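You operate a simulated robot arm through the tools that you are given. There is no shell and no other tool.

You are at the controls of a simulated two-armed robot. One attempt, no reset.

Task
Zero the winder's counter, wind 100 cm onto the yellow spool, brake the winder and put the spool back.
Fine: seat the spool in the black holder; one press of the yellow button, then the red lever to FREE to crank; back on BRAKE so that the cord parts as you pull the spool away; leave the other spools alone.

The check looks at the end state, three seconds after you hand in, the way a careful person would. Anything else that was tipped, shoved, dropped, spilled or broken makes it a failure.

Robot
Two 7-joint arms with two-finger grippers on one trunk that stands fixed in place. Base frame: the origin is at the foot of the trunk, x ahead of it, y to its left, z up; the work surface is at about z = 0.89. Units: m, degrees, N and s.
The left shoulder is at [0.05, 0.216, 1.246], the right one opposite. With the tool pointing down near the work surface each hand reaches from about 0.26 to 0.8 m from the base axis, measured 20 degrees to its own side. Payload 3.18 kg a hand.
The TCP of each hand is the grasp point between the finger pads, 0.03 m short of the fingertips. In the tool frame z runs along the fingers and y along their closing line. The gripper opens to 0.144 m; its body begins 0.103 m behind the TCP.
Orientation is that of the tool frame in the base frame, as a unit quaternion [w, x, y, z]. With the fingers straight down and closing along the base's y, the tool's x points along the base's -x, its y along +y and its z along -z.

Tools
- The arms move only by the tool step_arm. It takes "left_deltas", "right_deltas" or both (then of equal length, played together; a hand with none holds still); each is a list of rows, each an object (a shift or turn left out is 0, a gripper value left out holds the last) with "turn": the turn, a rotation vector about the tool's x, y, z in degrees, a list of three; "dp": the shift along the tool's x, y, z in m, a list of three; "hand": the gripper command, from -1 (shut) to 1 (fully open), values between in proportion. In form: [{"turn": [wx, wy, wz], "dp": [x, y, z], "hand": hand}, ...]. A call has 1 to 20 rows; each row shifts and turns the commanded pose from where the row before left it, along the tool's axes as they then stand. Each row takes 0.2 s and may step no farther than 0.05 m and 8.6 degrees from the row before; otherwise, or with a gripper value out of range, the whole call is refused. A pose out of reach is approached as far as the arm can. The call stops where the force on the tool passes 80 N (or 10 N more than at its start, if that is more) or the arm is blocked; 0.2 s more then pass. The fingers move at their own pace (about 0.1867 m/s each) and stop on an object; they squeeze with about 22 N. The grip force told is the motor's: it shows also when the fingers shut on nothing. Time passes only in rows, and 0.2 s behind the last, so rows that do not move let the fingers close. It gives the time, the measured TCP pose, the force on the tool (base axes), the opening and the grip force at its end, in the units of the frame above (readings bear some noise), with the torque about the TCP (base axes, N m) and any sound that the robot's microphone picked up.
- Cameras (640 x 400 px; columns grow to the right, rows downward): "scene" is now at [0.1227, -0.0284, 1.4327]; the picture's right is [-0.33, -0.94, 0.00], its down [-0.56, 0.19, -0.81] and it looks along [0.76, -0.27, -0.59] (base axes); focal length 214 px, centre (320, 200). "left" rides on the left gripper at [0.076, -0.016, -0.143] in its tool frame; the picture's right is [0.21, 0.98, 0.00], its down [-0.84, 0.18, -0.51] and it looks along [-0.50, 0.11, 0.86] (tool axes); focal length 218 px, centre (320, 200). "right" rides on the right gripper at [0.077, 0.016, -0.143] in its tool frame; the picture's right is [-0.21, 0.98, 0.00], its down [-0.84, -0.18, -0.51] and it looks along [-0.50, -0.11, 0.86] (tool axes); focal length 218 px, centre (320, 200). There is no depth. A picture from a camera that has moved, and an enlarged one, comes with that camera's place and axes in the base frame and with its lens.
- get_image(camera): a new picture of that camera. It takes no simulated time.
- raise_lower(by): moves the trunk up (or, below 0, down) by that many m; the arms and the scene camera ride with it, the base frame stays. It gives what a move gives, with no picture.
- head_to(pan, tilt): turns the head with the scene camera to pan (to the left, within 80 degrees either way) and tilt (down, from -29 to 69), counted from straight ahead of the robot (the tilt from the chest, where the trunk bows). It gives what a move gives.
- zoom(camera, box): a new picture of the part [left, top, right, bottom] of that camera's present view, enlarged. It takes no simulated time.
- job_done(): hands the job in; it is judged then, once.

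Places have to be worked out from the pictures, the camera data and where the tool is seen. Open the grippers and draw the arms clear of the work before you hand the job in, unless the task says otherwise.

The tools are called after "Call:" as name(argument=value, ...) on one line, values as JSON. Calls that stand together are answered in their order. step_arm: Moves the arms, as the interface text tells. Its arguments: {"type":"object","properties":{"left_deltas":{"type":"array","items":{"type":"object","properties":{"turn":{"type":"array","items":{"type":"number"}},"dp":{"type":"array","items":{"type":"number"}},"hand":{"type":"number"}}}},"right_deltas":{"type":"array","items":{"type":"object","properties":{"turn":{"type":"array","items":{"type":"number"}},"dp":{"type":"array","items":{"type":"number"}},"hand":{"type":"number"}}}}},"required":[]} The other tools are called the same way: raise_lower (by) moves the trunk up or down; head_to (pan, tilt) turns the head that bears the scene camera; get_image (camera) takes a picture; zoom (camera, box) takes an enlarged picture of a part of a camera's view; job_done () hands the job in.

At the start:

```text
time_s: 0.0
left_tool_pos: [0.3434, -0.0047, 1.2938]
left_ee_rot: [0.0, -0.001, 1.0, -0.002]
left_force: [-0.7, 0.1, -0.4]
left_wrist_torque: [-0.01, 0.01, -0.03]
left_grip_width: 0.144
left_grip_force: 0.0
right_tool_pos: [0.3984, -0.4125, 1.3273]
right_ee_rot: [0.0, 0.001, 1.0, 0.001]
right_force: [0.1, -0.7, 0.2]
right_wrist_torque: [0.02, 0.0, -0.01]
right_grip_width: 0.144
right_grip_force: 0.0
trunk travel left (down, up): [-0.325, 0.044]
head pan, tilt (commanded): [-19.3, 36.1]
```

scene: 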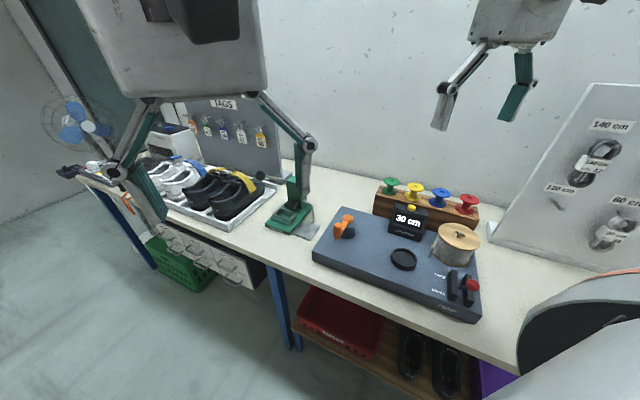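
right: 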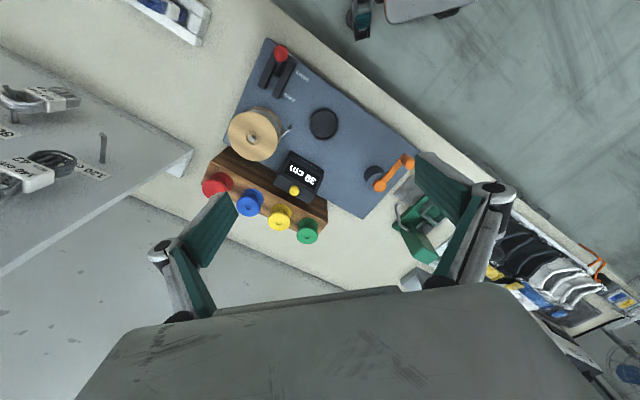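
left: 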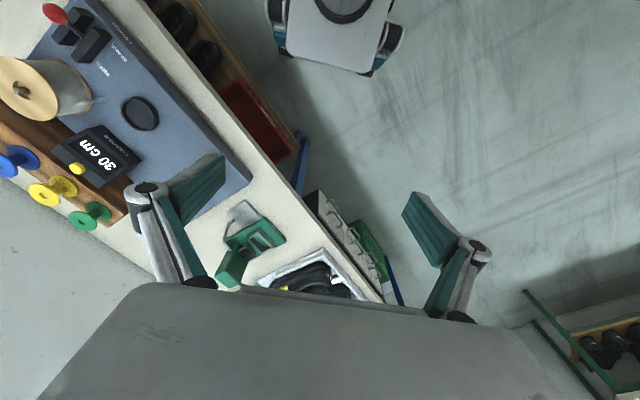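

I'll start by looking closer at the winder, the spool rack and the lever in the scene picture.

Call:
zoom(camera="scene", box=[300, 160, 500, 330])

Call:
zoom(camera="right", box=[190, 30, 430, 250])

Call:
zoom(camera="left", box=[0, 0, 260, 240])

```text
2.35 times, centred on (400, 245) of scene
camera zoom: at [0.1227, -0.0284, 1.4327], right [-0.33, -0.94, 0.0], down [-0.56, 0.19, -0.81], along [0.76, -0.27, -0.59], focal length 505 px, centre (132, 94)
```

zoom: 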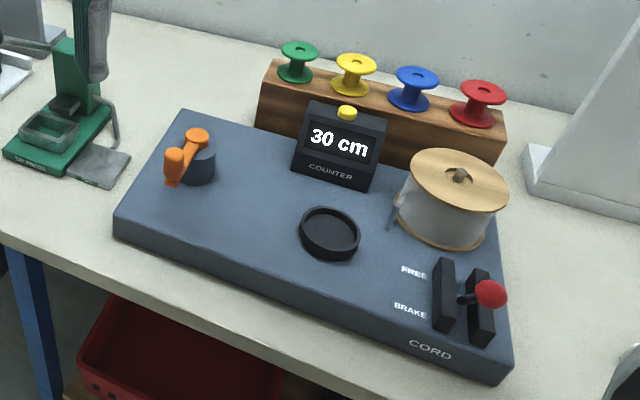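

```text
1.82 times, centred on (310, 140) of right
camera zoom: at [0.32, -0.3952, 1.4718], right [0.21, 0.98, 0.0], down [0.84, -0.18, 0.51], along [0.5, -0.11, -0.86], focal length 397 px, centre (338, 309)
```

zoom: 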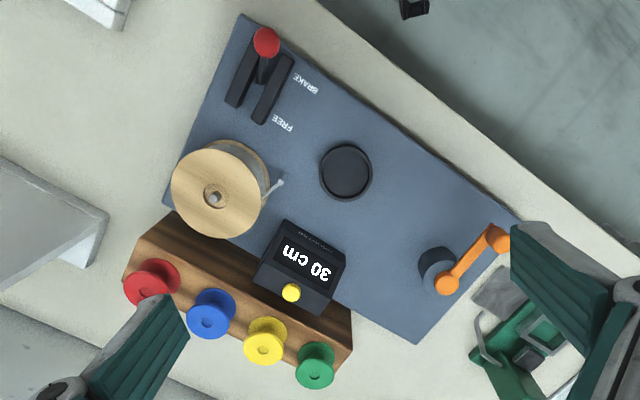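

```text
1.67 times, centred on (130, 120) of left
camera zoom: at [0.2666, -0.0208, 1.4374], right [-0.21, 0.98, 0.0], down [0.84, 0.18, 0.51], along [0.5, 0.11, -0.86], focal length 364 px, centre (637, 333)
```

zoom: 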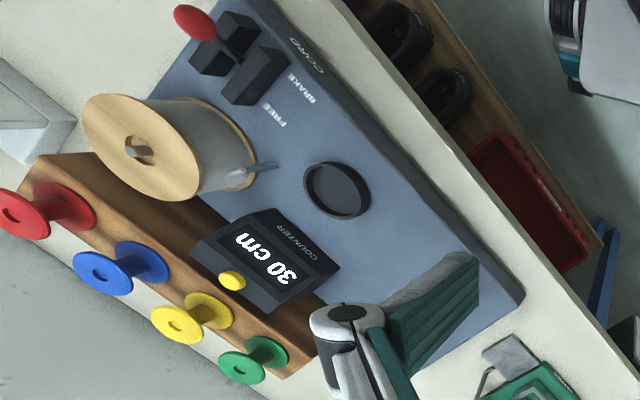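

The winder sits rotated about 45° on the table; triangulating, the dish is near (0.44, -0.41), the yellow spool near (0.63, -0.58, ~1.0), the button near (0.57, -0.52, 0.97), the crank pivot near (0.61, -0.30, 0.96) and the lever knob near (0.28, -0.46, 0.98). I bring the right hand in closer, well above everything, for a better view.

Call:
step_arm(right_deltas=[{"dp": [-0.02, -0.018, 0.0354]}, {"dp": [-0.02, -0.018, 0.0354]}, {"dp": [-0.02, -0.018, 0.0354]}, {"dp": [-0.02, -0.018, 0.0354]}, {"dp": [-0.02, -0.018, 0.0354]}])

Call:
get_image(camera="right")

Call:
get_image(camera="scene")

```text
time_s: 1.2
left_tool_pos: [0.3447, -0.0058, 1.2931]
left_ee_rot: [-0.001, -0.001, 1.0, -0.001]
left_force: [0.3, 0.6, -0.2]
left_wrist_torque: [0.01, 0.02, 0.0]
left_grip_width: 0.1437
left_grip_force: 0.1
right_tool_pos: [0.4988, -0.5029, 1.1492]
right_ee_rot: [0.0, 0.002, 1.0, 0.001]
right_force: [-0.2, 0.4, 0.6]
right_wrist_torque: [-0.02, 0.02, 0.0]
right_grip_width: 0.144
right_grip_force: 0.0
trunk travel left (down, up): [-0.325, 0.044]
head pan, tilt (commanded): [-19.3, 36.1]
```

```text
taken
camera right: at [0.4206, -0.4868, 1.2941], right [0.21, 0.98, 0.0], down [0.84, -0.18, 0.51], along [0.5, -0.11, -0.86], focal length 218 px, centre (320, 200)
```

right: 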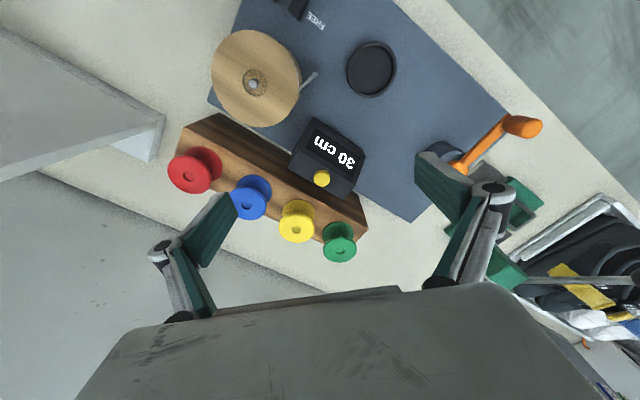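

```text
taken
camera scene: at [0.1238, -0.029, 1.4325], right [-0.33, -0.94, 0.0], down [-0.56, 0.19, -0.81], along [0.76, -0.27, -0.59], focal length 214 px, centre (320, 200)
```

scene: 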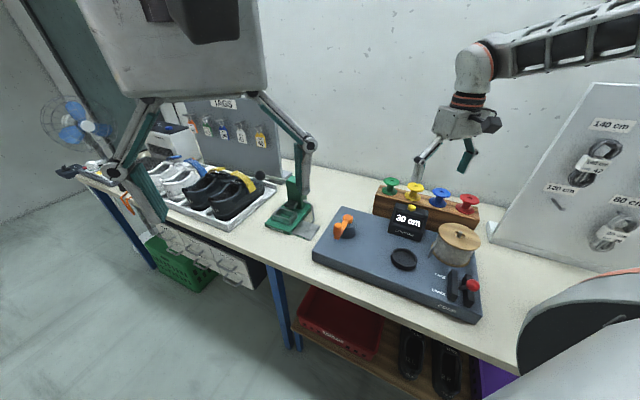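

The hand is above the winder with clearance. I zoom on both views to pin down the spool, counter and dish geometry.

Call:
zoom(camera="right", box=[160, 20, 400, 270])

Call:
zoom(camera="scene", box=[370, 165, 490, 240])

Call:
zoom(camera="scene", box=[310, 200, 490, 320])

Call:
zoom(camera="right", box=[390, 80, 590, 205])

```text
1.60 times, centred on (280, 145) of right
camera zoom: at [0.4206, -0.4868, 1.2941], right [0.21, 0.98, 0.0], down [0.84, -0.18, 0.51], along [0.5, -0.11, -0.86], focal length 349 px, centre (384, 288)
```

zoom: 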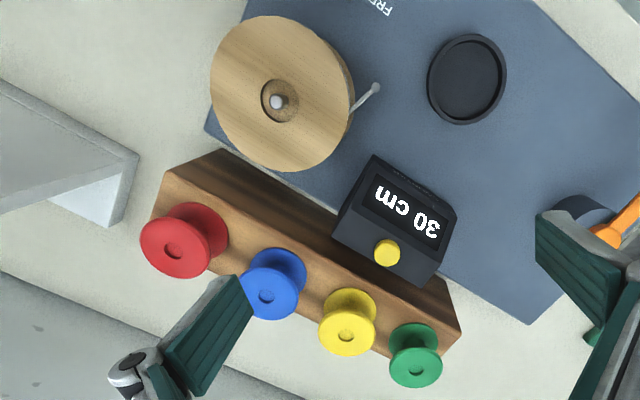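

```text
5.33 times, centred on (430, 202) of scene
camera zoom: at [0.1238, -0.029, 1.4325], right [-0.33, -0.94, 0.0], down [-0.56, 0.19, -0.81], along [0.76, -0.27, -0.59], focal length 1144 px, centre (-267, 187)
```

zoom: 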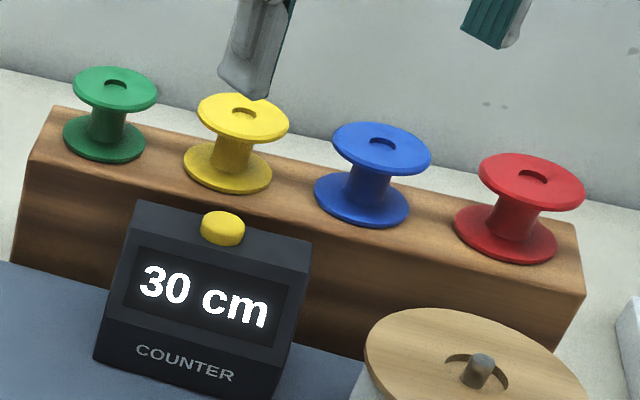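

```text
3.33 times, centred on (400, 260) of scene
camera zoom: at [0.1238, -0.029, 1.4325], right [-0.33, -0.94, 0.0], down [-0.56, 0.19, -0.81], along [0.76, -0.27, -0.59], focal length 715 px, centre (53, 0)
```

zoom: 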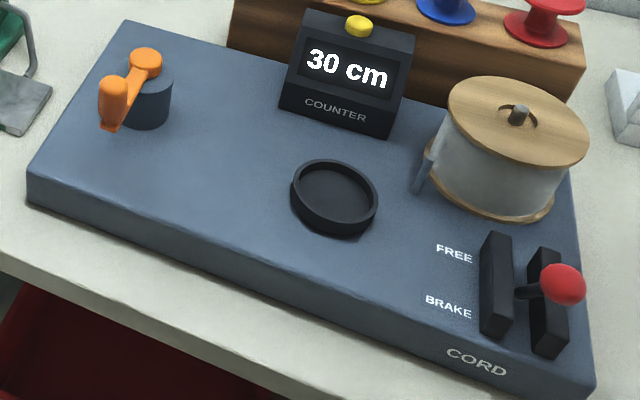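

```text
3.20 times, centred on (490, 142) of right
camera zoom: at [0.4206, -0.4868, 1.2941], right [0.21, 0.98, 0.0], down [0.84, -0.18, 0.51], along [0.5, -0.11, -0.86], focal length 698 px, centre (-224, 384)
```

zoom: 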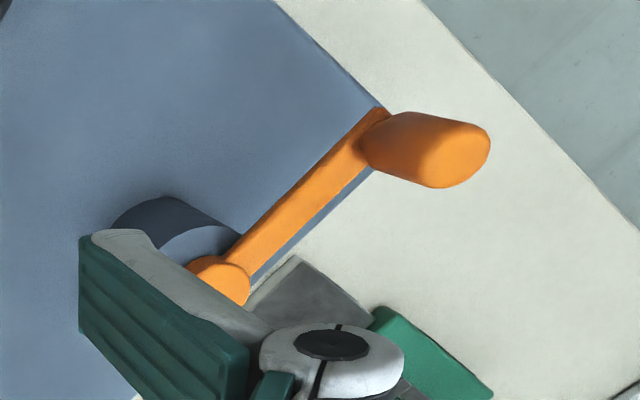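

Refined estimates: yellow spool top centre (0.625, -0.569, 1.017), diameter ~0.058, bottom ~0.970; dish rim (0.436, -0.410, ~0.908); button top (0.565, -0.514, 0.98); crank handle top (0.540, -0.230, 1.003). I go above the yellow spool, narrow the gripper a bit and yaw it so the fingers clear the neighbours, then check.

Call:
step_arm(right_deltas=[{"dp": [-0.0315, -0.0165, 0.01], "hand": 0.3}, {"dp": [-0.0315, -0.0165, 0.01]}, {"dp": [-0.0315, -0.0165, 0.01]}, {"dp": [-0.0315, -0.0165, 0.01]}, {"turn": [0, 0, -7]}, {"turn": [0, 0, -7]}, {"turn": [0, 0, -6]}, {}])

Call:
get_image(camera="right")

Call:
zoom(camera="scene", box=[350, 130, 510, 230])

```text
time_s: 3.0
left_tool_pos: [0.3441, -0.0048, 1.2942]
left_ee_rot: [0.0, 0.0, 1.0, -0.001]
left_force: [0.9, -0.3, -0.7]
left_wrist_torque: [0.0, -0.02, -0.01]
left_grip_width: 0.1443
left_grip_force: 0.0
right_tool_pos: [0.6237, -0.5691, 1.1105]
right_ee_rot: [0.001, -0.173, 0.985, 0.0]
right_force: [0.5, -0.9, -0.8]
right_wrist_torque: [-0.03, 0.0, 0.0]
right_grip_width: 0.0936
right_grip_force: 0.0
trunk travel left (down, up): [-0.325, 0.044]
head pan, tilt (commanded): [-19.3, 36.1]
```

```text
taken
camera right: at [0.5452, -0.5791, 1.2549], right [-0.14, 0.99, 0.0], down [0.85, 0.12, 0.51], along [0.5, 0.07, -0.86], focal length 218 px, centre (320, 200)
```

right: 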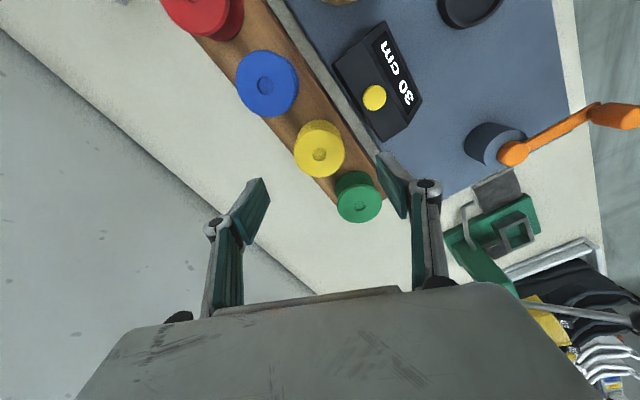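

```text
4.00 times, centred on (430, 180) of scene
camera zoom: at [0.1231, -0.0285, 1.4327], right [-0.33, -0.94, 0.0], down [-0.56, 0.19, -0.81], along [0.76, -0.27, -0.59], focal length 858 px, centre (-120, 280)
```

zoom: 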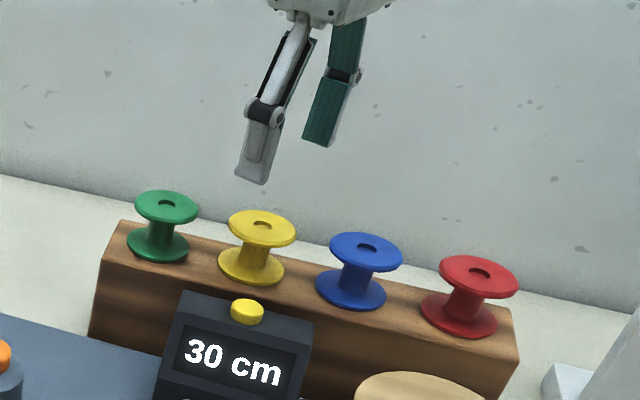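

The projected approach axis lands at about (320, 153) and the yellow spool's hole shows at about (320, 155), so alignment is close. A zoom to verify before descending.

Call:
zoom(camera="right", box=[220, 90, 420, 215])

```text
3.20 times, centred on (320, 152) of right
camera zoom: at [0.5452, -0.5791, 1.2549], right [-0.14, 0.99, 0.0], down [0.85, 0.12, 0.51], along [0.5, 0.07, -0.86], focal length 698 px, centre (320, 352)
```

zoom: 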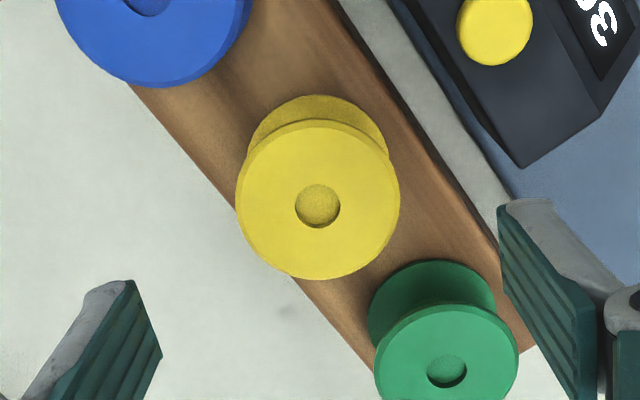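

Flange diameter measures ~0.057 and the axis is within ~1.5 mm. I descend to TCP z ≈ 1.012 (tips ≈ 0.982, above the counter top) and check before closing.

Call:
step_arm(right_deltas=[{"dp": [-0.001, 0, 0.033]}, {"dp": [0, 0, 0.033]}, {"dp": [0, 0, 0.0325]}, {}])

Call:
get_image(camera="right")

Call:
zoom(camera="scene", box=[370, 150, 490, 225])

```text
time_s: 4.0
left_tool_pos: [0.3427, -0.0038, 1.2951]
left_ee_rot: [0.0, -0.001, 1.0, -0.001]
left_force: [0.1, -0.4, -0.1]
left_wrist_torque: [0.0, -0.01, -0.02]
left_grip_width: 0.144
left_grip_force: 0.2
right_tool_pos: [0.6227, -0.5681, 1.0107]
right_ee_rot: [0.001, -0.171, 0.985, 0.0]
right_force: [-0.5, -0.5, -0.1]
right_wrist_torque: [-0.02, 0.04, -0.01]
right_grip_width: 0.0936
right_grip_force: 0.1
trunk travel left (down, up): [-0.325, 0.044]
head pan, tilt (commanded): [-19.3, 36.1]
```

```text
taken
camera right: at [0.5447, -0.5781, 1.157], right [-0.14, 0.99, 0.0], down [0.85, 0.12, 0.51], along [0.5, 0.07, -0.86], focal length 218 px, centre (320, 200)
```

right: 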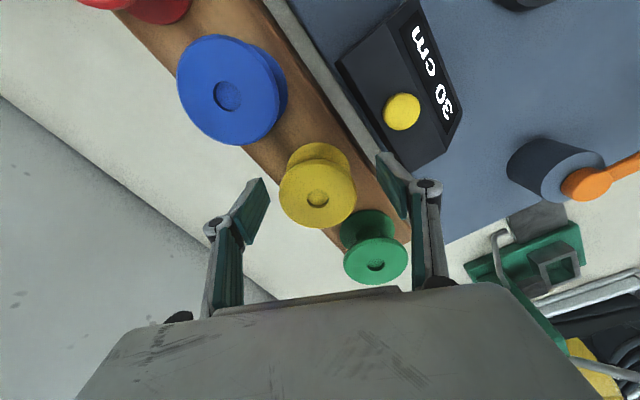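

```text
5.33 times, centred on (430, 188) of scene
camera zoom: at [0.1221, -0.028, 1.4328], right [-0.33, -0.94, 0.0], down [-0.56, 0.19, -0.81], along [0.76, -0.27, -0.59], focal length 1144 px, centre (-267, 267)
```

zoom: 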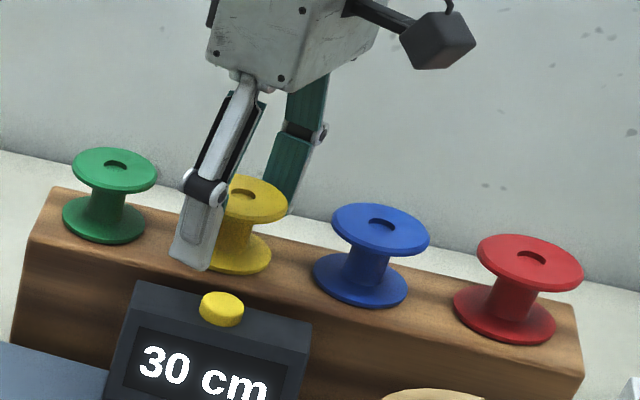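

The fingers straddle the yellow spool's top flange cleanly, clear of the counter and neighbours. I close on it.

Call:
step_arm(right_deltas=[{"hand": -1}, {}, {}, {}])

Call:
get_image(camera="right")

Call:
zoom(camera="scene", box=[370, 150, 490, 225])

```text
time_s: 5.0
left_tool_pos: [0.3423, -0.005, 1.2937]
left_ee_rot: [-0.001, -0.001, 1.0, -0.001]
left_force: [0.3, -0.7, 0.0]
left_wrist_torque: [-0.01, 0.01, -0.01]
left_grip_width: 0.1439
left_grip_force: 0.0
right_tool_pos: [0.624, -0.5687, 1.0122]
right_ee_rot: [0.001, -0.174, 0.985, 0.001]
right_force: [-0.4, 0.8, 0.5]
right_wrist_torque: [-0.01, 0.0, 0.0]
right_grip_width: 0.0565
right_grip_force: 21.8
trunk travel left (down, up): [-0.325, 0.044]
head pan, tilt (commanded): [-19.3, 36.1]
```

```text
taken
camera right: at [0.5451, -0.5783, 1.1569], right [-0.14, 0.99, 0.0], down [0.85, 0.12, 0.51], along [0.5, 0.07, -0.86], focal length 218 px, centre (320, 200)
```

right: 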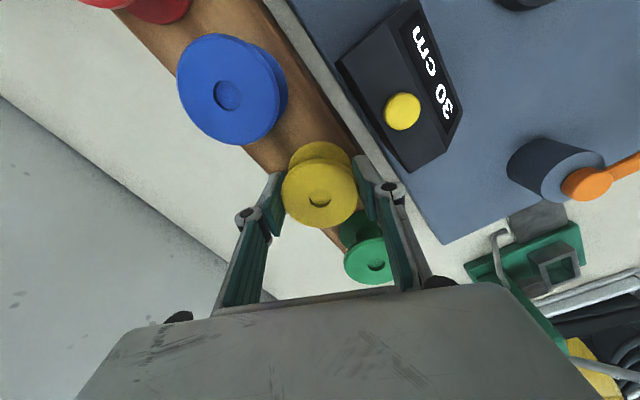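

```text
5.33 times, centred on (430, 188) of scene
camera zoom: at [0.1226, -0.0283, 1.4327], right [-0.33, -0.94, 0.0], down [-0.56, 0.19, -0.81], along [0.76, -0.27, -0.59], focal length 1144 px, centre (-267, 267)
```

zoom: 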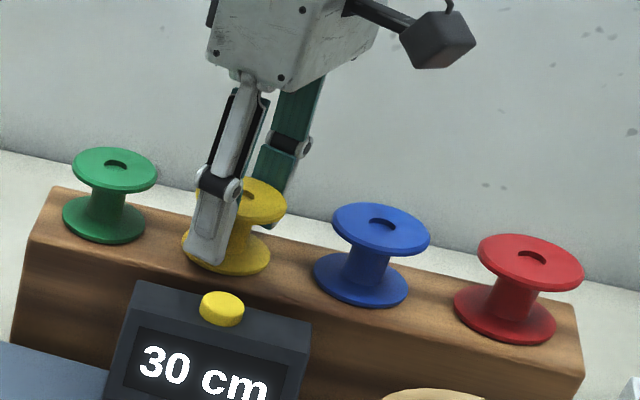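

Gripped at 0.0565 m width, 22 N. Now lift straight up in slow steps and see how it comes off the rack.

Call:
step_arm(right_deltas=[{"dp": [0, 0, -0.02]}, {"dp": [0, 0, -0.03]}, {"dp": [0, 0, -0.035]}, {"dp": [0, 0, -0.035]}, {}])

Call:
get_image(camera="right")

Call:
zoom(camera="scene", box=[350, 120, 510, 220])

```text
time_s: 6.2
left_tool_pos: [0.3446, -0.0039, 1.2937]
left_ee_rot: [0.0, -0.001, 1.0, -0.001]
left_force: [-0.4, -0.1, -0.7]
left_wrist_torque: [0.0, -0.03, -0.01]
left_grip_width: 0.144
left_grip_force: 0.1
right_tool_pos: [0.6249, -0.5681, 1.1313]
right_ee_rot: [0.001, -0.173, 0.985, 0.0]
right_force: [-0.6, -0.3, -0.2]
right_wrist_torque: [0.02, 0.04, 0.01]
right_grip_width: 0.0
right_grip_force: 21.9
trunk travel left (down, up): [-0.325, 0.044]
head pan, tilt (commanded): [-19.3, 36.1]
```

```text
taken
camera right: at [0.5465, -0.5781, 1.276], right [-0.14, 0.99, 0.0], down [0.85, 0.12, 0.51], along [0.5, 0.07, -0.86], focal length 218 px, centre (320, 200)
```

right: 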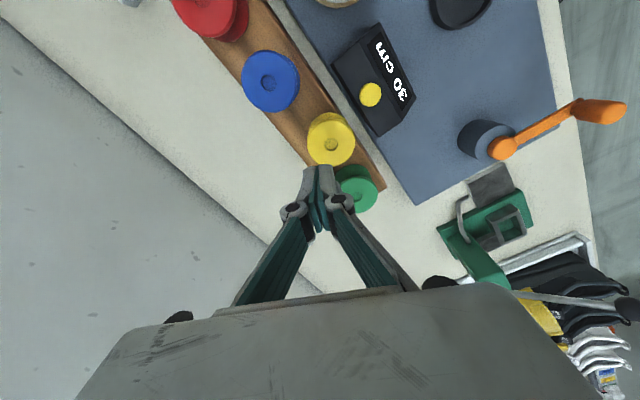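

```text
4.00 times, centred on (430, 170) of scene
camera zoom: at [0.123, -0.0288, 1.4326], right [-0.33, -0.94, 0.0], down [-0.56, 0.19, -0.81], along [0.76, -0.27, -0.59], focal length 858 px, centre (-120, 320)
```

zoom: 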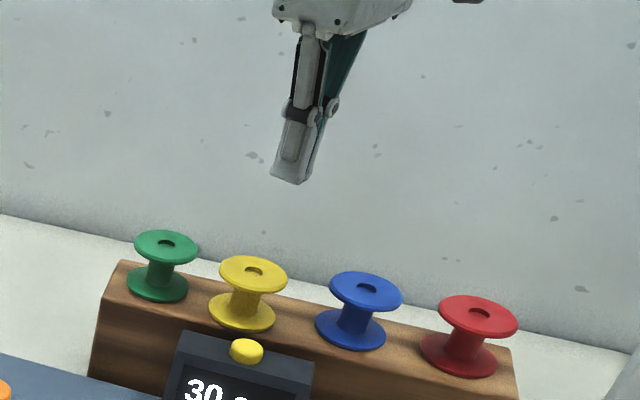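

The gripper came up empty: the flange slipped out, and the yellow spool now seems shifted ~1.5 cm toward the counter but still standing. I zoom in to see its state and what it was standing on.

Call:
zoom(camera="right", box=[240, 90, 420, 215])

Call:
zoom(camera="scene", box=[380, 170, 460, 220])

Call:
zoom(camera="scene", box=[400, 120, 450, 190])

```text
3.20 times, centred on (330, 152) of right
camera zoom: at [0.5465, -0.5781, 1.276], right [-0.14, 0.99, 0.0], down [0.85, 0.12, 0.51], along [0.5, 0.07, -0.86], focal length 698 px, centre (288, 352)
```

zoom: 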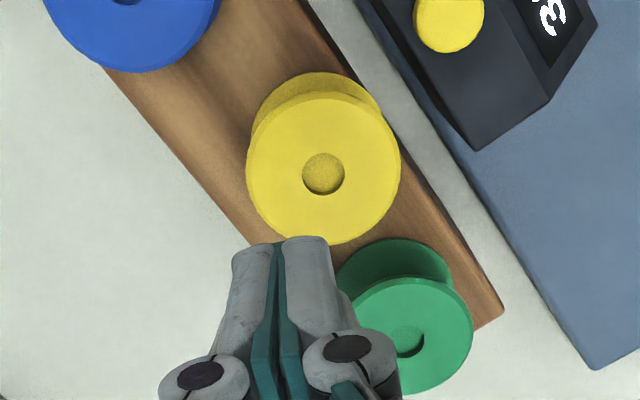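

```text
8.00 times, centred on (420, 195) of scene
camera zoom: at [0.123, -0.0288, 1.4326], right [-0.33, -0.94, 0.0], down [-0.56, 0.19, -0.81], along [0.76, -0.27, -0.59], focal length 1716 px, centre (-480, 240)
```

zoom: 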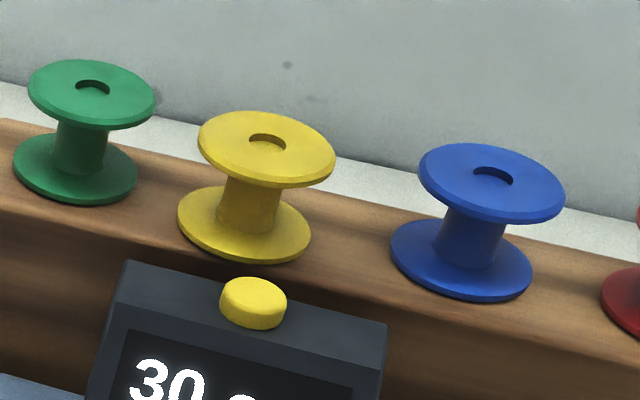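

```text
5.71 times, centred on (425, 155) of scene
camera zoom: at [0.123, -0.0288, 1.4326], right [-0.33, -0.94, 0.0], down [-0.56, 0.19, -0.81], along [0.76, -0.27, -0.59], focal length 1226 px, centre (-280, 457)
```

zoom: 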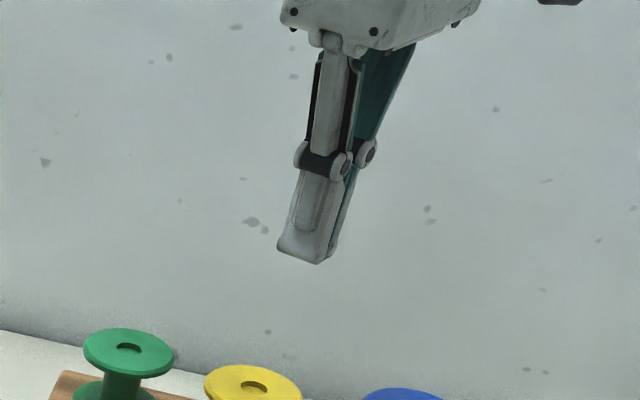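

There is no peg: the spool just stands free on the rack, now at about (0.620, -0.5545), upright, near the rack's front edge. With it there, a yaw-0 grip gives both fingers room to go lower and hold both flanges. I reopen to ~0.08, undo the yaw, recentre above it and check.

Call:
step_arm(right_deltas=[{"turn": [0, 0, 7], "hand": 0.11}, {"turn": [0, 0, 7]}, {"turn": [0, 0, 6]}, {"dp": [0.005, 0.0136, 0.03]}, {}, {}])

Call:
zoom(camera="right", box=[220, 80, 420, 205])

```text
time_s: 7.6
left_tool_pos: [0.3428, -0.0043, 1.2945]
left_ee_rot: [0.001, -0.001, 1.0, 0.0]
left_force: [0.1, -0.1, 0.7]
left_wrist_torque: [-0.01, 0.03, -0.04]
left_grip_width: 0.1438
left_grip_force: 0.1
right_tool_pos: [0.6184, -0.5536, 1.1024]
right_ee_rot: [-0.001, 0.002, 1.0, 0.001]
right_force: [-0.5, 0.1, -0.3]
right_wrist_torque: [-0.01, -0.01, -0.02]
right_grip_width: 0.0797
right_grip_force: 0.0
trunk travel left (down, up): [-0.325, 0.044]
head pan, tilt (commanded): [-19.3, 36.1]
```

```text
3.20 times, centred on (320, 142) of right
camera zoom: at [0.5409, -0.5372, 1.2463], right [0.21, 0.98, 0.0], down [0.84, -0.18, 0.51], along [0.5, -0.11, -0.86], focal length 698 px, centre (320, 384)
```

zoom: 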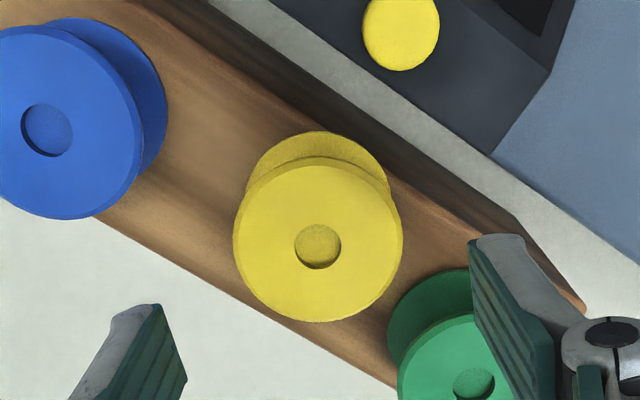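

Alignment is within ~1 mm. I descend to TCP z ≈ 1.005 (tips ≈ 0.975) with the fingers open.

Call:
step_arm(right_deltas=[{"dp": [-0.001, -0.0005, 0.033]}, {"dp": [0, 0, 0.033]}, {"dp": [0, 0, 0.0214]}, {"dp": [0, 0, 0.01]}, {}])

Call:
zoom(camera="right", box=[220, 120, 420, 245])

Call:
zoom(camera="scene", box=[380, 160, 460, 210])

```text
time_s: 8.8
left_tool_pos: [0.3424, -0.0041, 1.2943]
left_ee_rot: [0.0, -0.001, 1.0, -0.001]
left_force: [-0.1, 1.1, 0.5]
left_wrist_torque: [-0.01, 0.0, 0.02]
left_grip_width: 0.1439
left_grip_force: 0.1
right_tool_pos: [0.6201, -0.5542, 1.0036]
right_ee_rot: [0.0, 0.001, 1.0, 0.0]
right_force: [0.2, 0.4, -0.2]
right_wrist_torque: [-0.01, 0.03, -0.01]
right_grip_width: 0.0797
right_grip_force: 0.1
trunk travel left (down, up): [-0.325, 0.044]
head pan, tilt (commanded): [-19.3, 36.1]
```

```text
3.20 times, centred on (320, 182) of right
camera zoom: at [0.5425, -0.5376, 1.1483], right [0.21, 0.98, 0.0], down [0.84, -0.18, 0.51], along [0.5, -0.11, -0.86], focal length 698 px, centre (320, 256)
```

zoom: 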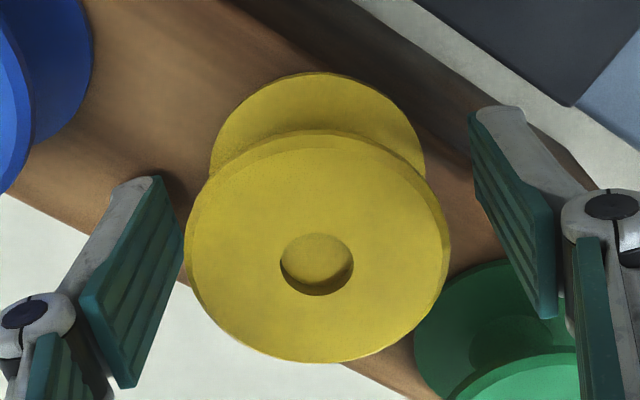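

```text
8.00 times, centred on (420, 185) of scene
camera zoom: at [0.1226, -0.0283, 1.4327], right [-0.33, -0.94, 0.0], down [-0.56, 0.19, -0.81], along [0.76, -0.27, -0.59], focal length 1716 px, centre (-480, 320)
```

zoom: 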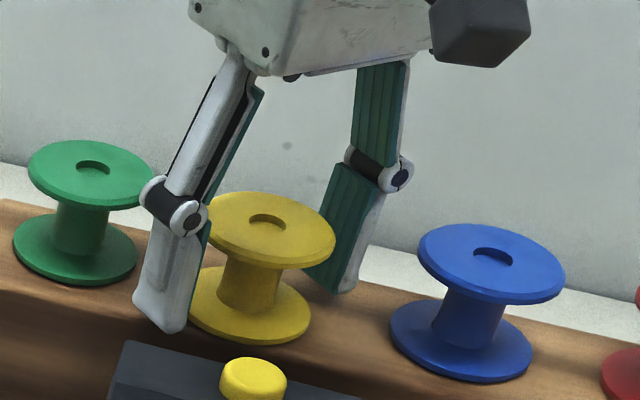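

Tips are at ~0.974, both fingers clear of green, blue and the counter. I close here and inspect the contact before lifting.

Call:
step_arm(right_deltas=[{"hand": -1}, {}, {}, {}])

Call:
zoom(camera="right", box=[220, 120, 420, 245])

Call:
zoom(camera="scene", box=[380, 160, 460, 210])

```text
time_s: 9.8
left_tool_pos: [0.3428, -0.0051, 1.2939]
left_ee_rot: [0.0, -0.001, 1.0, 0.0]
left_force: [-0.8, -1.1, 0.2]
left_wrist_torque: [-0.01, 0.02, 0.01]
left_grip_width: 0.1442
left_grip_force: 0.1
right_tool_pos: [0.6208, -0.5544, 1.0035]
right_ee_rot: [0.0, 0.001, 1.0, 0.0]
right_force: [-0.6, 0.8, 0.6]
right_wrist_torque: [0.01, 0.0, -0.02]
right_grip_width: 0.0567
right_grip_force: 22.2
trunk travel left (down, up): [-0.325, 0.044]
head pan, tilt (commanded): [-19.3, 36.1]
```

```text
3.20 times, centred on (320, 182) of right
camera zoom: at [0.5425, -0.5377, 1.1483], right [0.21, 0.98, 0.0], down [0.84, -0.18, 0.51], along [0.5, -0.11, -0.86], focal length 698 px, centre (320, 256)
```

zoom: 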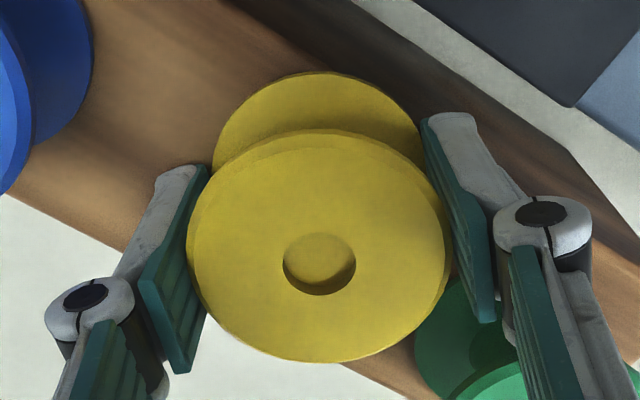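

```text
8.00 times, centred on (420, 185) of scene
camera zoom: at [0.1227, -0.0284, 1.4327], right [-0.33, -0.94, 0.0], down [-0.56, 0.19, -0.81], along [0.76, -0.27, -0.59], focal length 1716 px, centre (-480, 320)
```

zoom: 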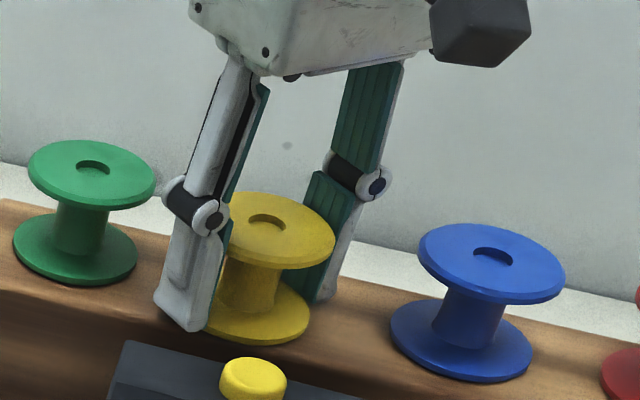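

Good symmetric contact. I lift very gently, 4 mm per row, and check for slip.

Call:
step_arm(right_deltas=[{"dp": [0, 0, -0.002]}, {"dp": [0, 0, -0.004]}, {"dp": [0, 0, -0.004]}, {"dp": [0, 0, -0.004]}, {"dp": [0, 0, -0.004]}, {}])

Call:
zoom(camera="right", box=[220, 120, 420, 245])

Call:
zoom(camera="scene", box=[380, 160, 460, 210])

```text
time_s: 11.2
left_tool_pos: [0.344, -0.0052, 1.2939]
left_ee_rot: [0.0, -0.001, 1.0, -0.002]
left_force: [0.2, 0.9, 0.5]
left_wrist_torque: [0.03, -0.01, 0.02]
left_grip_width: 0.1442
left_grip_force: 0.2
right_tool_pos: [0.62, -0.5559, 1.0227]
right_ee_rot: [0.0, 0.0, 1.0, 0.0]
right_force: [1.4, -0.2, -0.8]
right_wrist_torque: [0.01, 0.0, 0.03]
right_grip_width: 0.0566
right_grip_force: 22.1
trunk travel left (down, up): [-0.325, 0.044]
head pan, tilt (commanded): [-19.3, 36.1]
```

```text
3.20 times, centred on (320, 182) of right
camera zoom: at [0.5429, -0.5383, 1.1672], right [0.21, 0.98, 0.0], down [0.84, -0.18, 0.51], along [0.5, -0.11, -0.86], focal length 698 px, centre (320, 256)
```

zoom: 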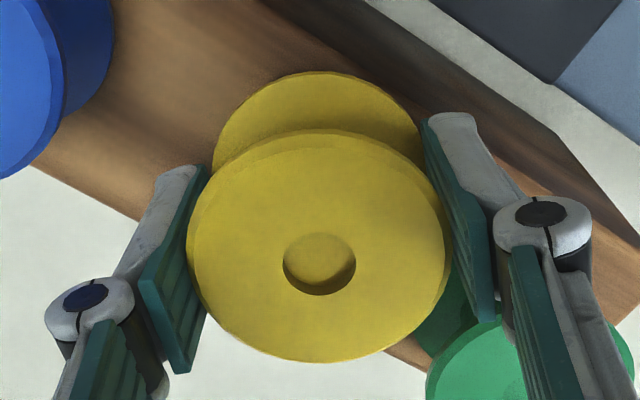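

```text
8.00 times, centred on (420, 185) of scene
camera zoom: at [0.1228, -0.0285, 1.4327], right [-0.33, -0.94, 0.0], down [-0.56, 0.19, -0.81], along [0.76, -0.27, -0.59], focal length 1716 px, centre (-480, 320)
```

zoom: 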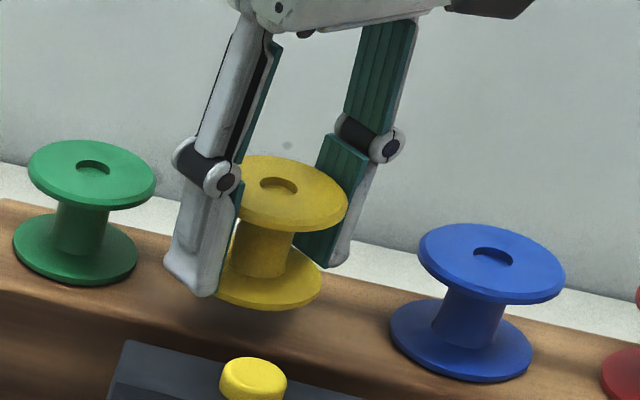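

The spool rises cleanly with gentle motion. I continue lifting smoothly to about z = 1.065, ramping speed gradually, then start moving toward the dish above the counter's height.

Call:
step_arm(right_deltas=[{"dp": [0, 0, -0.004]}, {"dp": [0, 0, -0.007]}, {"dp": [0, 0, -0.009]}, {"dp": [0, 0, -0.01]}, {"dp": [0, 0, -0.008]}, {"dp": [0, 0, -0.005]}, {"dp": [0.004, 0.003, -0.002]}, {"dp": [0.008, 0.006, 0]}, {"dp": [0.011, 0.009, 0]}, {"dp": [0.013, 0.0105, 0]}, {"dp": [0.015, 0.012, 0]}, {"dp": [0.015, 0.012, 0]}, {"dp": [0.015, 0.012, 0]}, {"dp": [0.013, 0.0105, 0]}, {"dp": [0.011, 0.009, 0]}, {"dp": [0.008, 0.006, 0]}, {"dp": [0.004, 0.003, 0]}, {}])

Call:
get_image(camera="right")

Call:
zoom(camera="scene", box=[300, 140, 500, 265])

```text
time_s: 15.0
left_tool_pos: [0.3429, -0.0057, 1.294]
left_ee_rot: [0.0, -0.001, 1.0, 0.0]
left_force: [0.0, -0.2, -0.2]
left_wrist_torque: [0.03, 0.02, 0.0]
left_grip_width: 0.1439
left_grip_force: 0.0
right_tool_pos: [0.5037, -0.4626, 1.0673]
right_ee_rot: [0.0, 0.0, 1.0, 0.0]
right_force: [-0.3, -0.6, -1.9]
right_wrist_torque: [-0.01, 0.01, -0.01]
right_grip_width: 0.0567
right_grip_force: 22.0
trunk travel left (down, up): [-0.325, 0.044]
head pan, tilt (commanded): [-19.3, 36.1]
```

```text
taken
camera right: at [0.4259, -0.445, 1.2119], right [0.21, 0.98, 0.0], down [0.84, -0.18, 0.51], along [0.5, -0.11, -0.86], focal length 218 px, centre (320, 200)
```

right: 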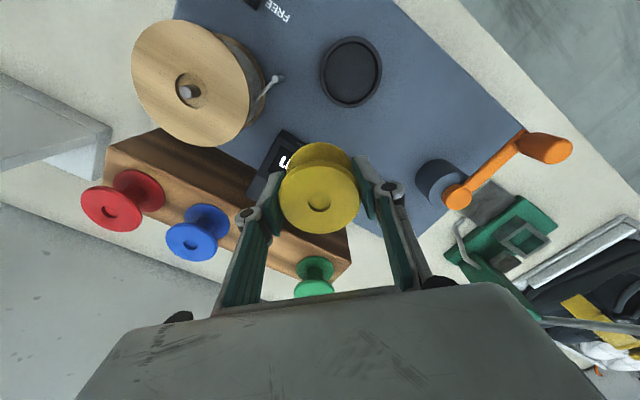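

```text
3.20 times, centred on (400, 202) of scene
camera zoom: at [0.1227, -0.0284, 1.4327], right [-0.33, -0.94, 0.0], down [-0.56, 0.19, -0.81], along [0.76, -0.27, -0.59], focal length 686 px, centre (64, 192)
```

zoom: 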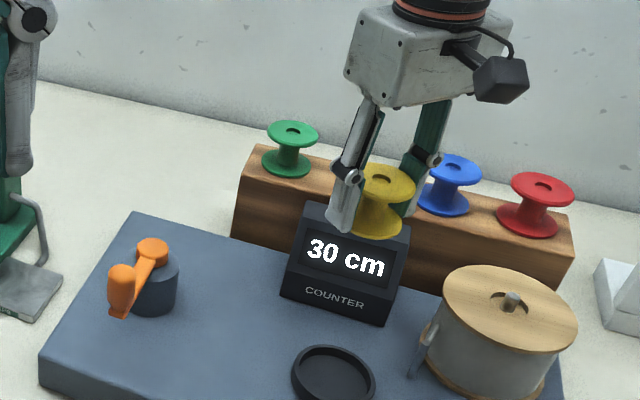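

Held securely and above the winder. I measure the dish precisely from this nearer view before moving on.

Call:
zoom(camera="right", box=[290, 20, 410, 120])

Call:
zoom(camera="scene", box=[360, 230, 450, 290])

```text
4.00 times, centred on (350, 70) of right
camera zoom: at [0.4259, -0.445, 1.2119], right [0.21, 0.98, 0.0], down [0.84, -0.18, 0.51], along [0.5, -0.11, -0.86], focal length 873 px, centre (200, 720)
```

zoom: 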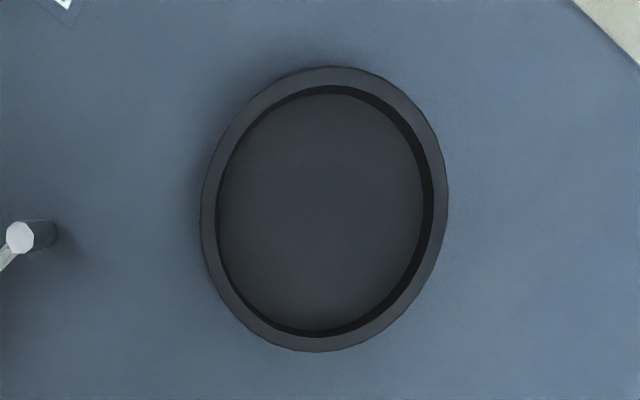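

```text
6.67 times, centred on (405, 260) of scene
camera zoom: at [0.1227, -0.0284, 1.4327], right [-0.33, -0.94, 0.0], down [-0.56, 0.19, -0.81], along [0.76, -0.27, -0.59], focal length 1430 px, centre (-247, -200)
```

zoom: 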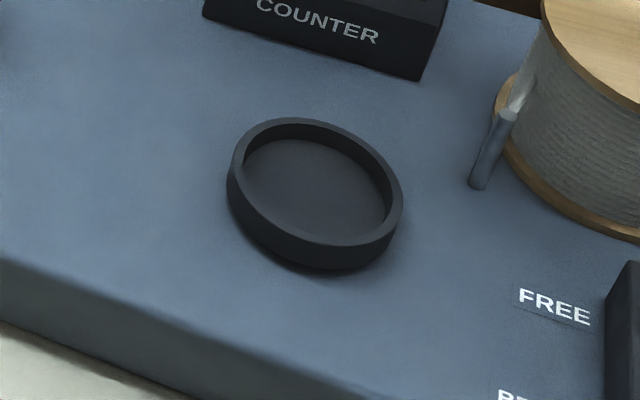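

Dish rim centre from the close view: (0.436, -0.409, ~0.908), inner diameter ~0.066 versus the 0.057 flange. I move over it at height, gently.

Call:
step_arm(right_deltas=[{"dp": [0.004, 0.0032, 0]}, {"dp": [0.008, 0.0064, 0]}, {"dp": [0.011, 0.0088, 0]}, {"dp": [0.011, 0.0088, 0]}, {"dp": [0.011, 0.0088, 0]}, {"dp": [0.009, 0.0072, 0]}, {"dp": [0.007, 0.0056, 0]}, {"dp": [0.004, 0.0032, 0]}, {"dp": [0.0024, 0.002, 0.002]}, {"dp": [0, 0, 0.005]}, {"dp": [0, 0, 0.009]}, {"dp": [0, 0, 0.011]}, {"dp": [0, 0, 0.012]}, {"dp": [0, 0, 0.011]}, {"dp": [0, 0, 0.008]}, {"dp": [0, 0, 0.005]}, {"dp": [0, 0, 0.003]}, {}])

Call:
get_image(camera="right")

Call:
zoom(camera="scene", box=[350, 180, 470, 290])

```text
time_s: 18.8
left_tool_pos: [0.3426, -0.0042, 1.2938]
left_ee_rot: [0.001, -0.001, 1.0, -0.002]
left_force: [0.2, 0.0, 0.2]
left_wrist_torque: [0.0, -0.01, 0.04]
left_grip_width: 0.1441
left_grip_force: 0.1
right_tool_pos: [0.4541, -0.4835, 1.029]
right_ee_rot: [-0.001, 0.0, 1.0, 0.003]
right_force: [1.1, 0.2, -0.1]
right_wrist_torque: [0.04, -0.01, 0.0]
right_grip_width: 0.0565
right_grip_force: 22.4
right hand out of reach, approached as far as the arm can: row 2, 3, 4, 5, 6, 7, 8, 10, 12, 13, 14, 16
trunk travel left (down, up): [-0.325, 0.044]
head pan, tilt (commanded): [-19.3, 36.1]
```

```text
taken
camera right: at [0.3764, -0.4671, 1.1741], right [0.21, 0.98, 0.01], down [0.84, -0.18, 0.51], along [0.5, -0.1, -0.86], focal length 218 px, centre (320, 200)
```

right: 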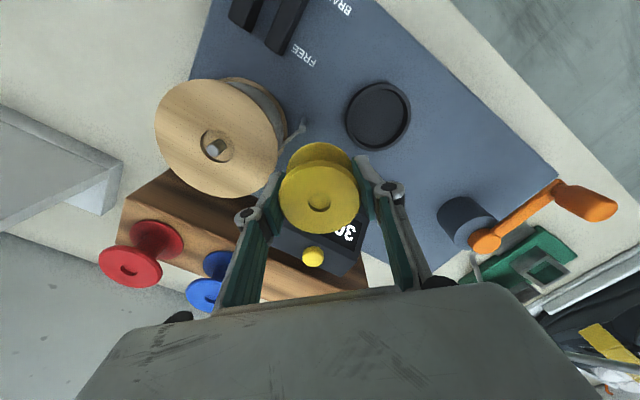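

```text
3.64 times, centred on (410, 235) of scene
camera zoom: at [0.1226, -0.0284, 1.4327], right [-0.33, -0.94, 0.0], down [-0.56, 0.19, -0.81], along [0.76, -0.27, -0.59], focal length 780 px, centre (-7, 73)
```

zoom: 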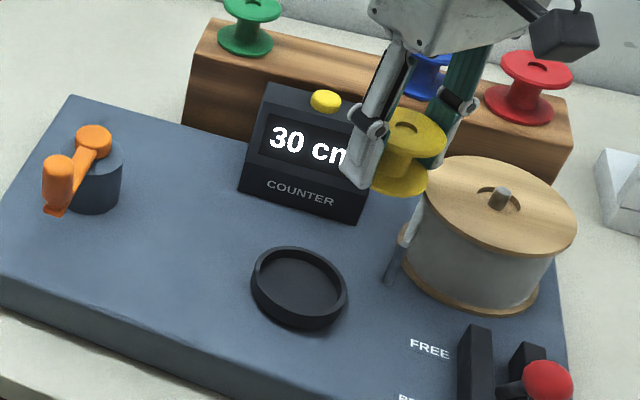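

The arm hit some joint limit on this path: it stopped at (0.454, -0.4835, 1.029), close to the supply spool, still holding the yellow one. I raise it gently first to get clear, and watch how the arm responds.

Call:
step_arm(right_deltas=[{"dp": [0, 0, -0.003]}, {"dp": [0, 0, -0.007]}, {"dp": [0, 0, -0.01]}, {"dp": [0, 0, -0.012]}, {"dp": [0, 0, -0.01]}, {"dp": [0, 0, -0.005]}, {}])

Call:
get_image(camera="scene")

```text
time_s: 20.4
left_tool_pos: [0.3423, -0.0047, 1.2937]
left_ee_rot: [0.001, -0.001, 1.0, 0.0]
left_force: [-0.2, 0.1, 0.2]
left_wrist_torque: [-0.04, -0.03, -0.02]
left_grip_width: 0.1439
left_grip_force: 0.0
right_tool_pos: [0.4538, -0.4825, 1.0768]
right_ee_rot: [0.001, 0.001, 1.0, 0.0]
right_force: [0.6, -0.1, -1.3]
right_wrist_torque: [0.0, 0.01, 0.01]
right_grip_width: 0.0566
right_grip_force: 22.1
trunk travel left (down, up): [-0.325, 0.044]
head pan, tilt (commanded): [-19.3, 36.1]
```

```text
taken
camera scene: at [0.1227, -0.0284, 1.4327], right [-0.33, -0.94, 0.0], down [-0.56, 0.19, -0.81], along [0.76, -0.27, -0.59], focal length 214 px, centre (320, 200)
```

scene: 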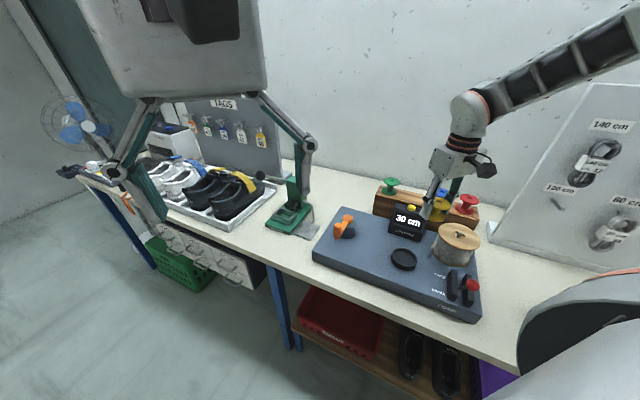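

The commanded pose follows what the arm reached, and lifting worked exactly. I test whether yawing the hand (toward the radial direction) frees the motion toward the dish.

Call:
step_arm(right_deltas=[{"turn": [0, 0, 4]}, {"turn": [0, 0, 6]}, {"turn": [0, 0, 6]}, {"turn": [0, 0, 4]}, {"dp": [0.003, 0.004, 0]}, {"dp": [0.003, 0.006, 0]}, {}])

```text
time_s: 22.0
left_tool_pos: [0.3431, -0.0047, 1.294]
left_ee_rot: [0.0, -0.001, 1.0, -0.001]
left_force: [0.6, 0.3, 0.7]
left_wrist_torque: [-0.03, -0.01, -0.02]
left_grip_width: 0.1441
left_grip_force: 0.1
right_tool_pos: [0.466, -0.555, 1.0948]
right_ee_rot: [-0.002, 0.172, 0.985, 0.006]
right_force: [-0.6, 0.5, -0.8]
right_wrist_torque: [0.03, 0.02, -0.02]
right_grip_width: 0.0564
right_grip_force: 22.0
right hand out of reach, approached as far as the arm can: row 1, 2, 3, 4, 5, 6
trunk travel left (down, up): [-0.325, 0.044]
head pan, tilt (commanded): [-19.3, 36.1]
```

Turning that way made it worse, so the limit is in wrist yaw; the opposite yaw should free the arm. I turn back the other way past zero to about -25°.

Call:
step_arm(right_deltas=[{"turn": [0, 0, -3]}, {"turn": [0, 0, -5]}, {"turn": [0, 0, -6]}, {"turn": [0, 0, -6]}, {"turn": [0, 0, -6]}, {"turn": [0, 0, -6]}, {"turn": [0, 0, -6]}, {"turn": [0, 0, -4]}, {"turn": [0, 0, -3]}, {}])

```text
time_s: 24.2
left_tool_pos: [0.3423, -0.0039, 1.2942]
left_ee_rot: [-0.001, -0.001, 1.0, -0.001]
left_force: [0.6, 0.0, -0.7]
left_wrist_torque: [0.0, 0.01, 0.01]
left_grip_width: 0.1438
left_grip_force: 0.1
right_tool_pos: [0.466, -0.5553, 1.0936]
right_ee_rot: [0.0, -0.216, 0.976, 0.0]
right_force: [0.3, 0.6, -1.0]
right_wrist_torque: [-0.01, 0.02, 0.03]
right_grip_width: 0.0566
right_grip_force: 21.9
trunk travel left (down, up): [-0.325, 0.044]
head pan, tilt (commanded): [-19.3, 36.1]
```

Now yaw is about 25° and the pose was tracked without complaint. I move from here to above the dish at this height, with ramped steps.

Call:
step_arm(right_deltas=[{"dp": [-0.0009, 0.0039, 0]}, {"dp": [-0.0019, 0.0078, 0]}, {"dp": [-0.0028, 0.0117, 0]}, {"dp": [-0.0035, 0.0146, 0]}, {"dp": [-0.004, 0.0165, 0]}, {"dp": [-0.0042, 0.0175, 0]}, {"dp": [-0.0042, 0.0175, 0]}, {"dp": [-0.004, 0.0165, 0]}, {"dp": [-0.0033, 0.0136, 0]}, {"dp": [-0.0026, 0.0107, 0]}, {"dp": [-0.0019, 0.0078, 0]}, {"dp": [-0.0012, 0.0049, 0]}, {"dp": [-0.0007, 0.0029, 0]}, {}])

Call:
get_image(camera="right")

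Call:
zoom(camera="scene", box=[300, 140, 500, 300])

```text
time_s: 27.2
left_tool_pos: [0.3423, -0.0049, 1.2942]
left_ee_rot: [0.0, -0.001, 1.0, -0.001]
left_force: [-0.2, -0.5, 0.7]
left_wrist_torque: [0.05, 0.03, 0.01]
left_grip_width: 0.1442
left_grip_force: 0.1
right_tool_pos: [0.4369, -0.4077, 1.093]
right_ee_rot: [0.0, -0.216, 0.976, 0.0]
right_force: [-0.1, 0.2, -0.5]
right_wrist_torque: [0.04, -0.01, 0.0]
right_grip_width: 0.0564
right_grip_force: 22.2
trunk travel left (down, up): [-0.325, 0.044]
head pan, tilt (commanded): [-19.3, 36.1]
```

```text
taken
camera right: at [0.3595, -0.4245, 1.2378], right [-0.22, 0.98, 0.0], down [0.84, 0.19, 0.51], along [0.5, 0.11, -0.86], focal length 218 px, centre (320, 200)
```

right: 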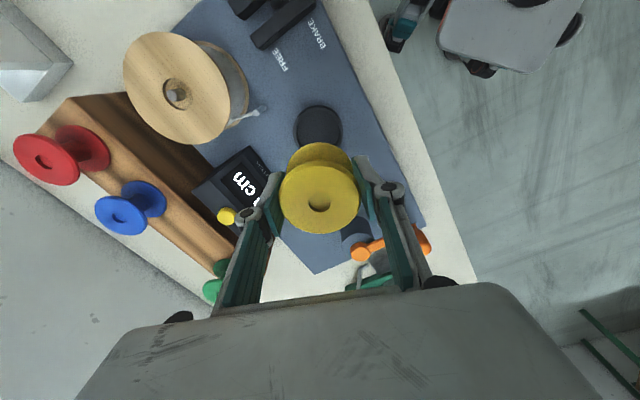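

```text
2.50 times, centred on (400, 220) of scene
camera zoom: at [0.1227, -0.0284, 1.4327], right [-0.33, -0.94, 0.0], down [-0.56, 0.19, -0.81], along [0.76, -0.27, -0.59], focal length 536 px, centre (120, 150)
```

zoom: 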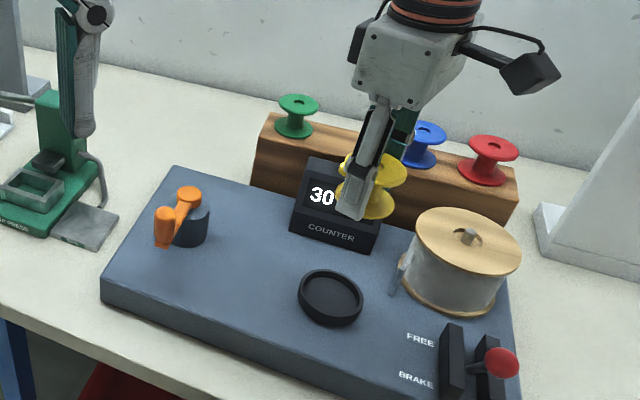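

Directly over the dish now; the expected rim centre projects to about (320, 132). I zoom to verify alignment before lowering.

Call:
zoom(camera="right", box=[260, 90, 380, 165])

```text
5.33 times, centred on (320, 128) of right
camera zoom: at [0.3595, -0.4245, 1.2378], right [-0.22, 0.98, 0.0], down [0.84, 0.19, 0.51], along [0.5, 0.11, -0.86], focal length 1164 px, centre (320, 587)
```

zoom: 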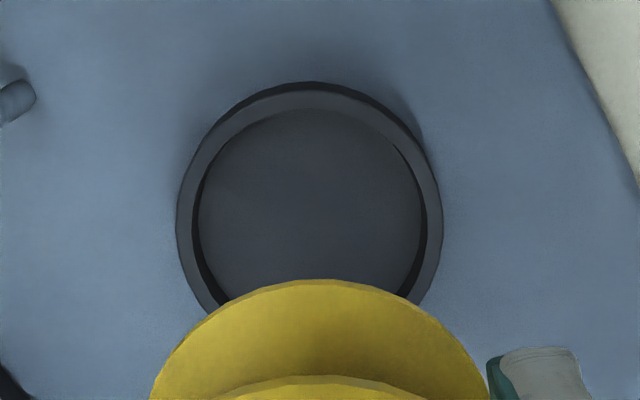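

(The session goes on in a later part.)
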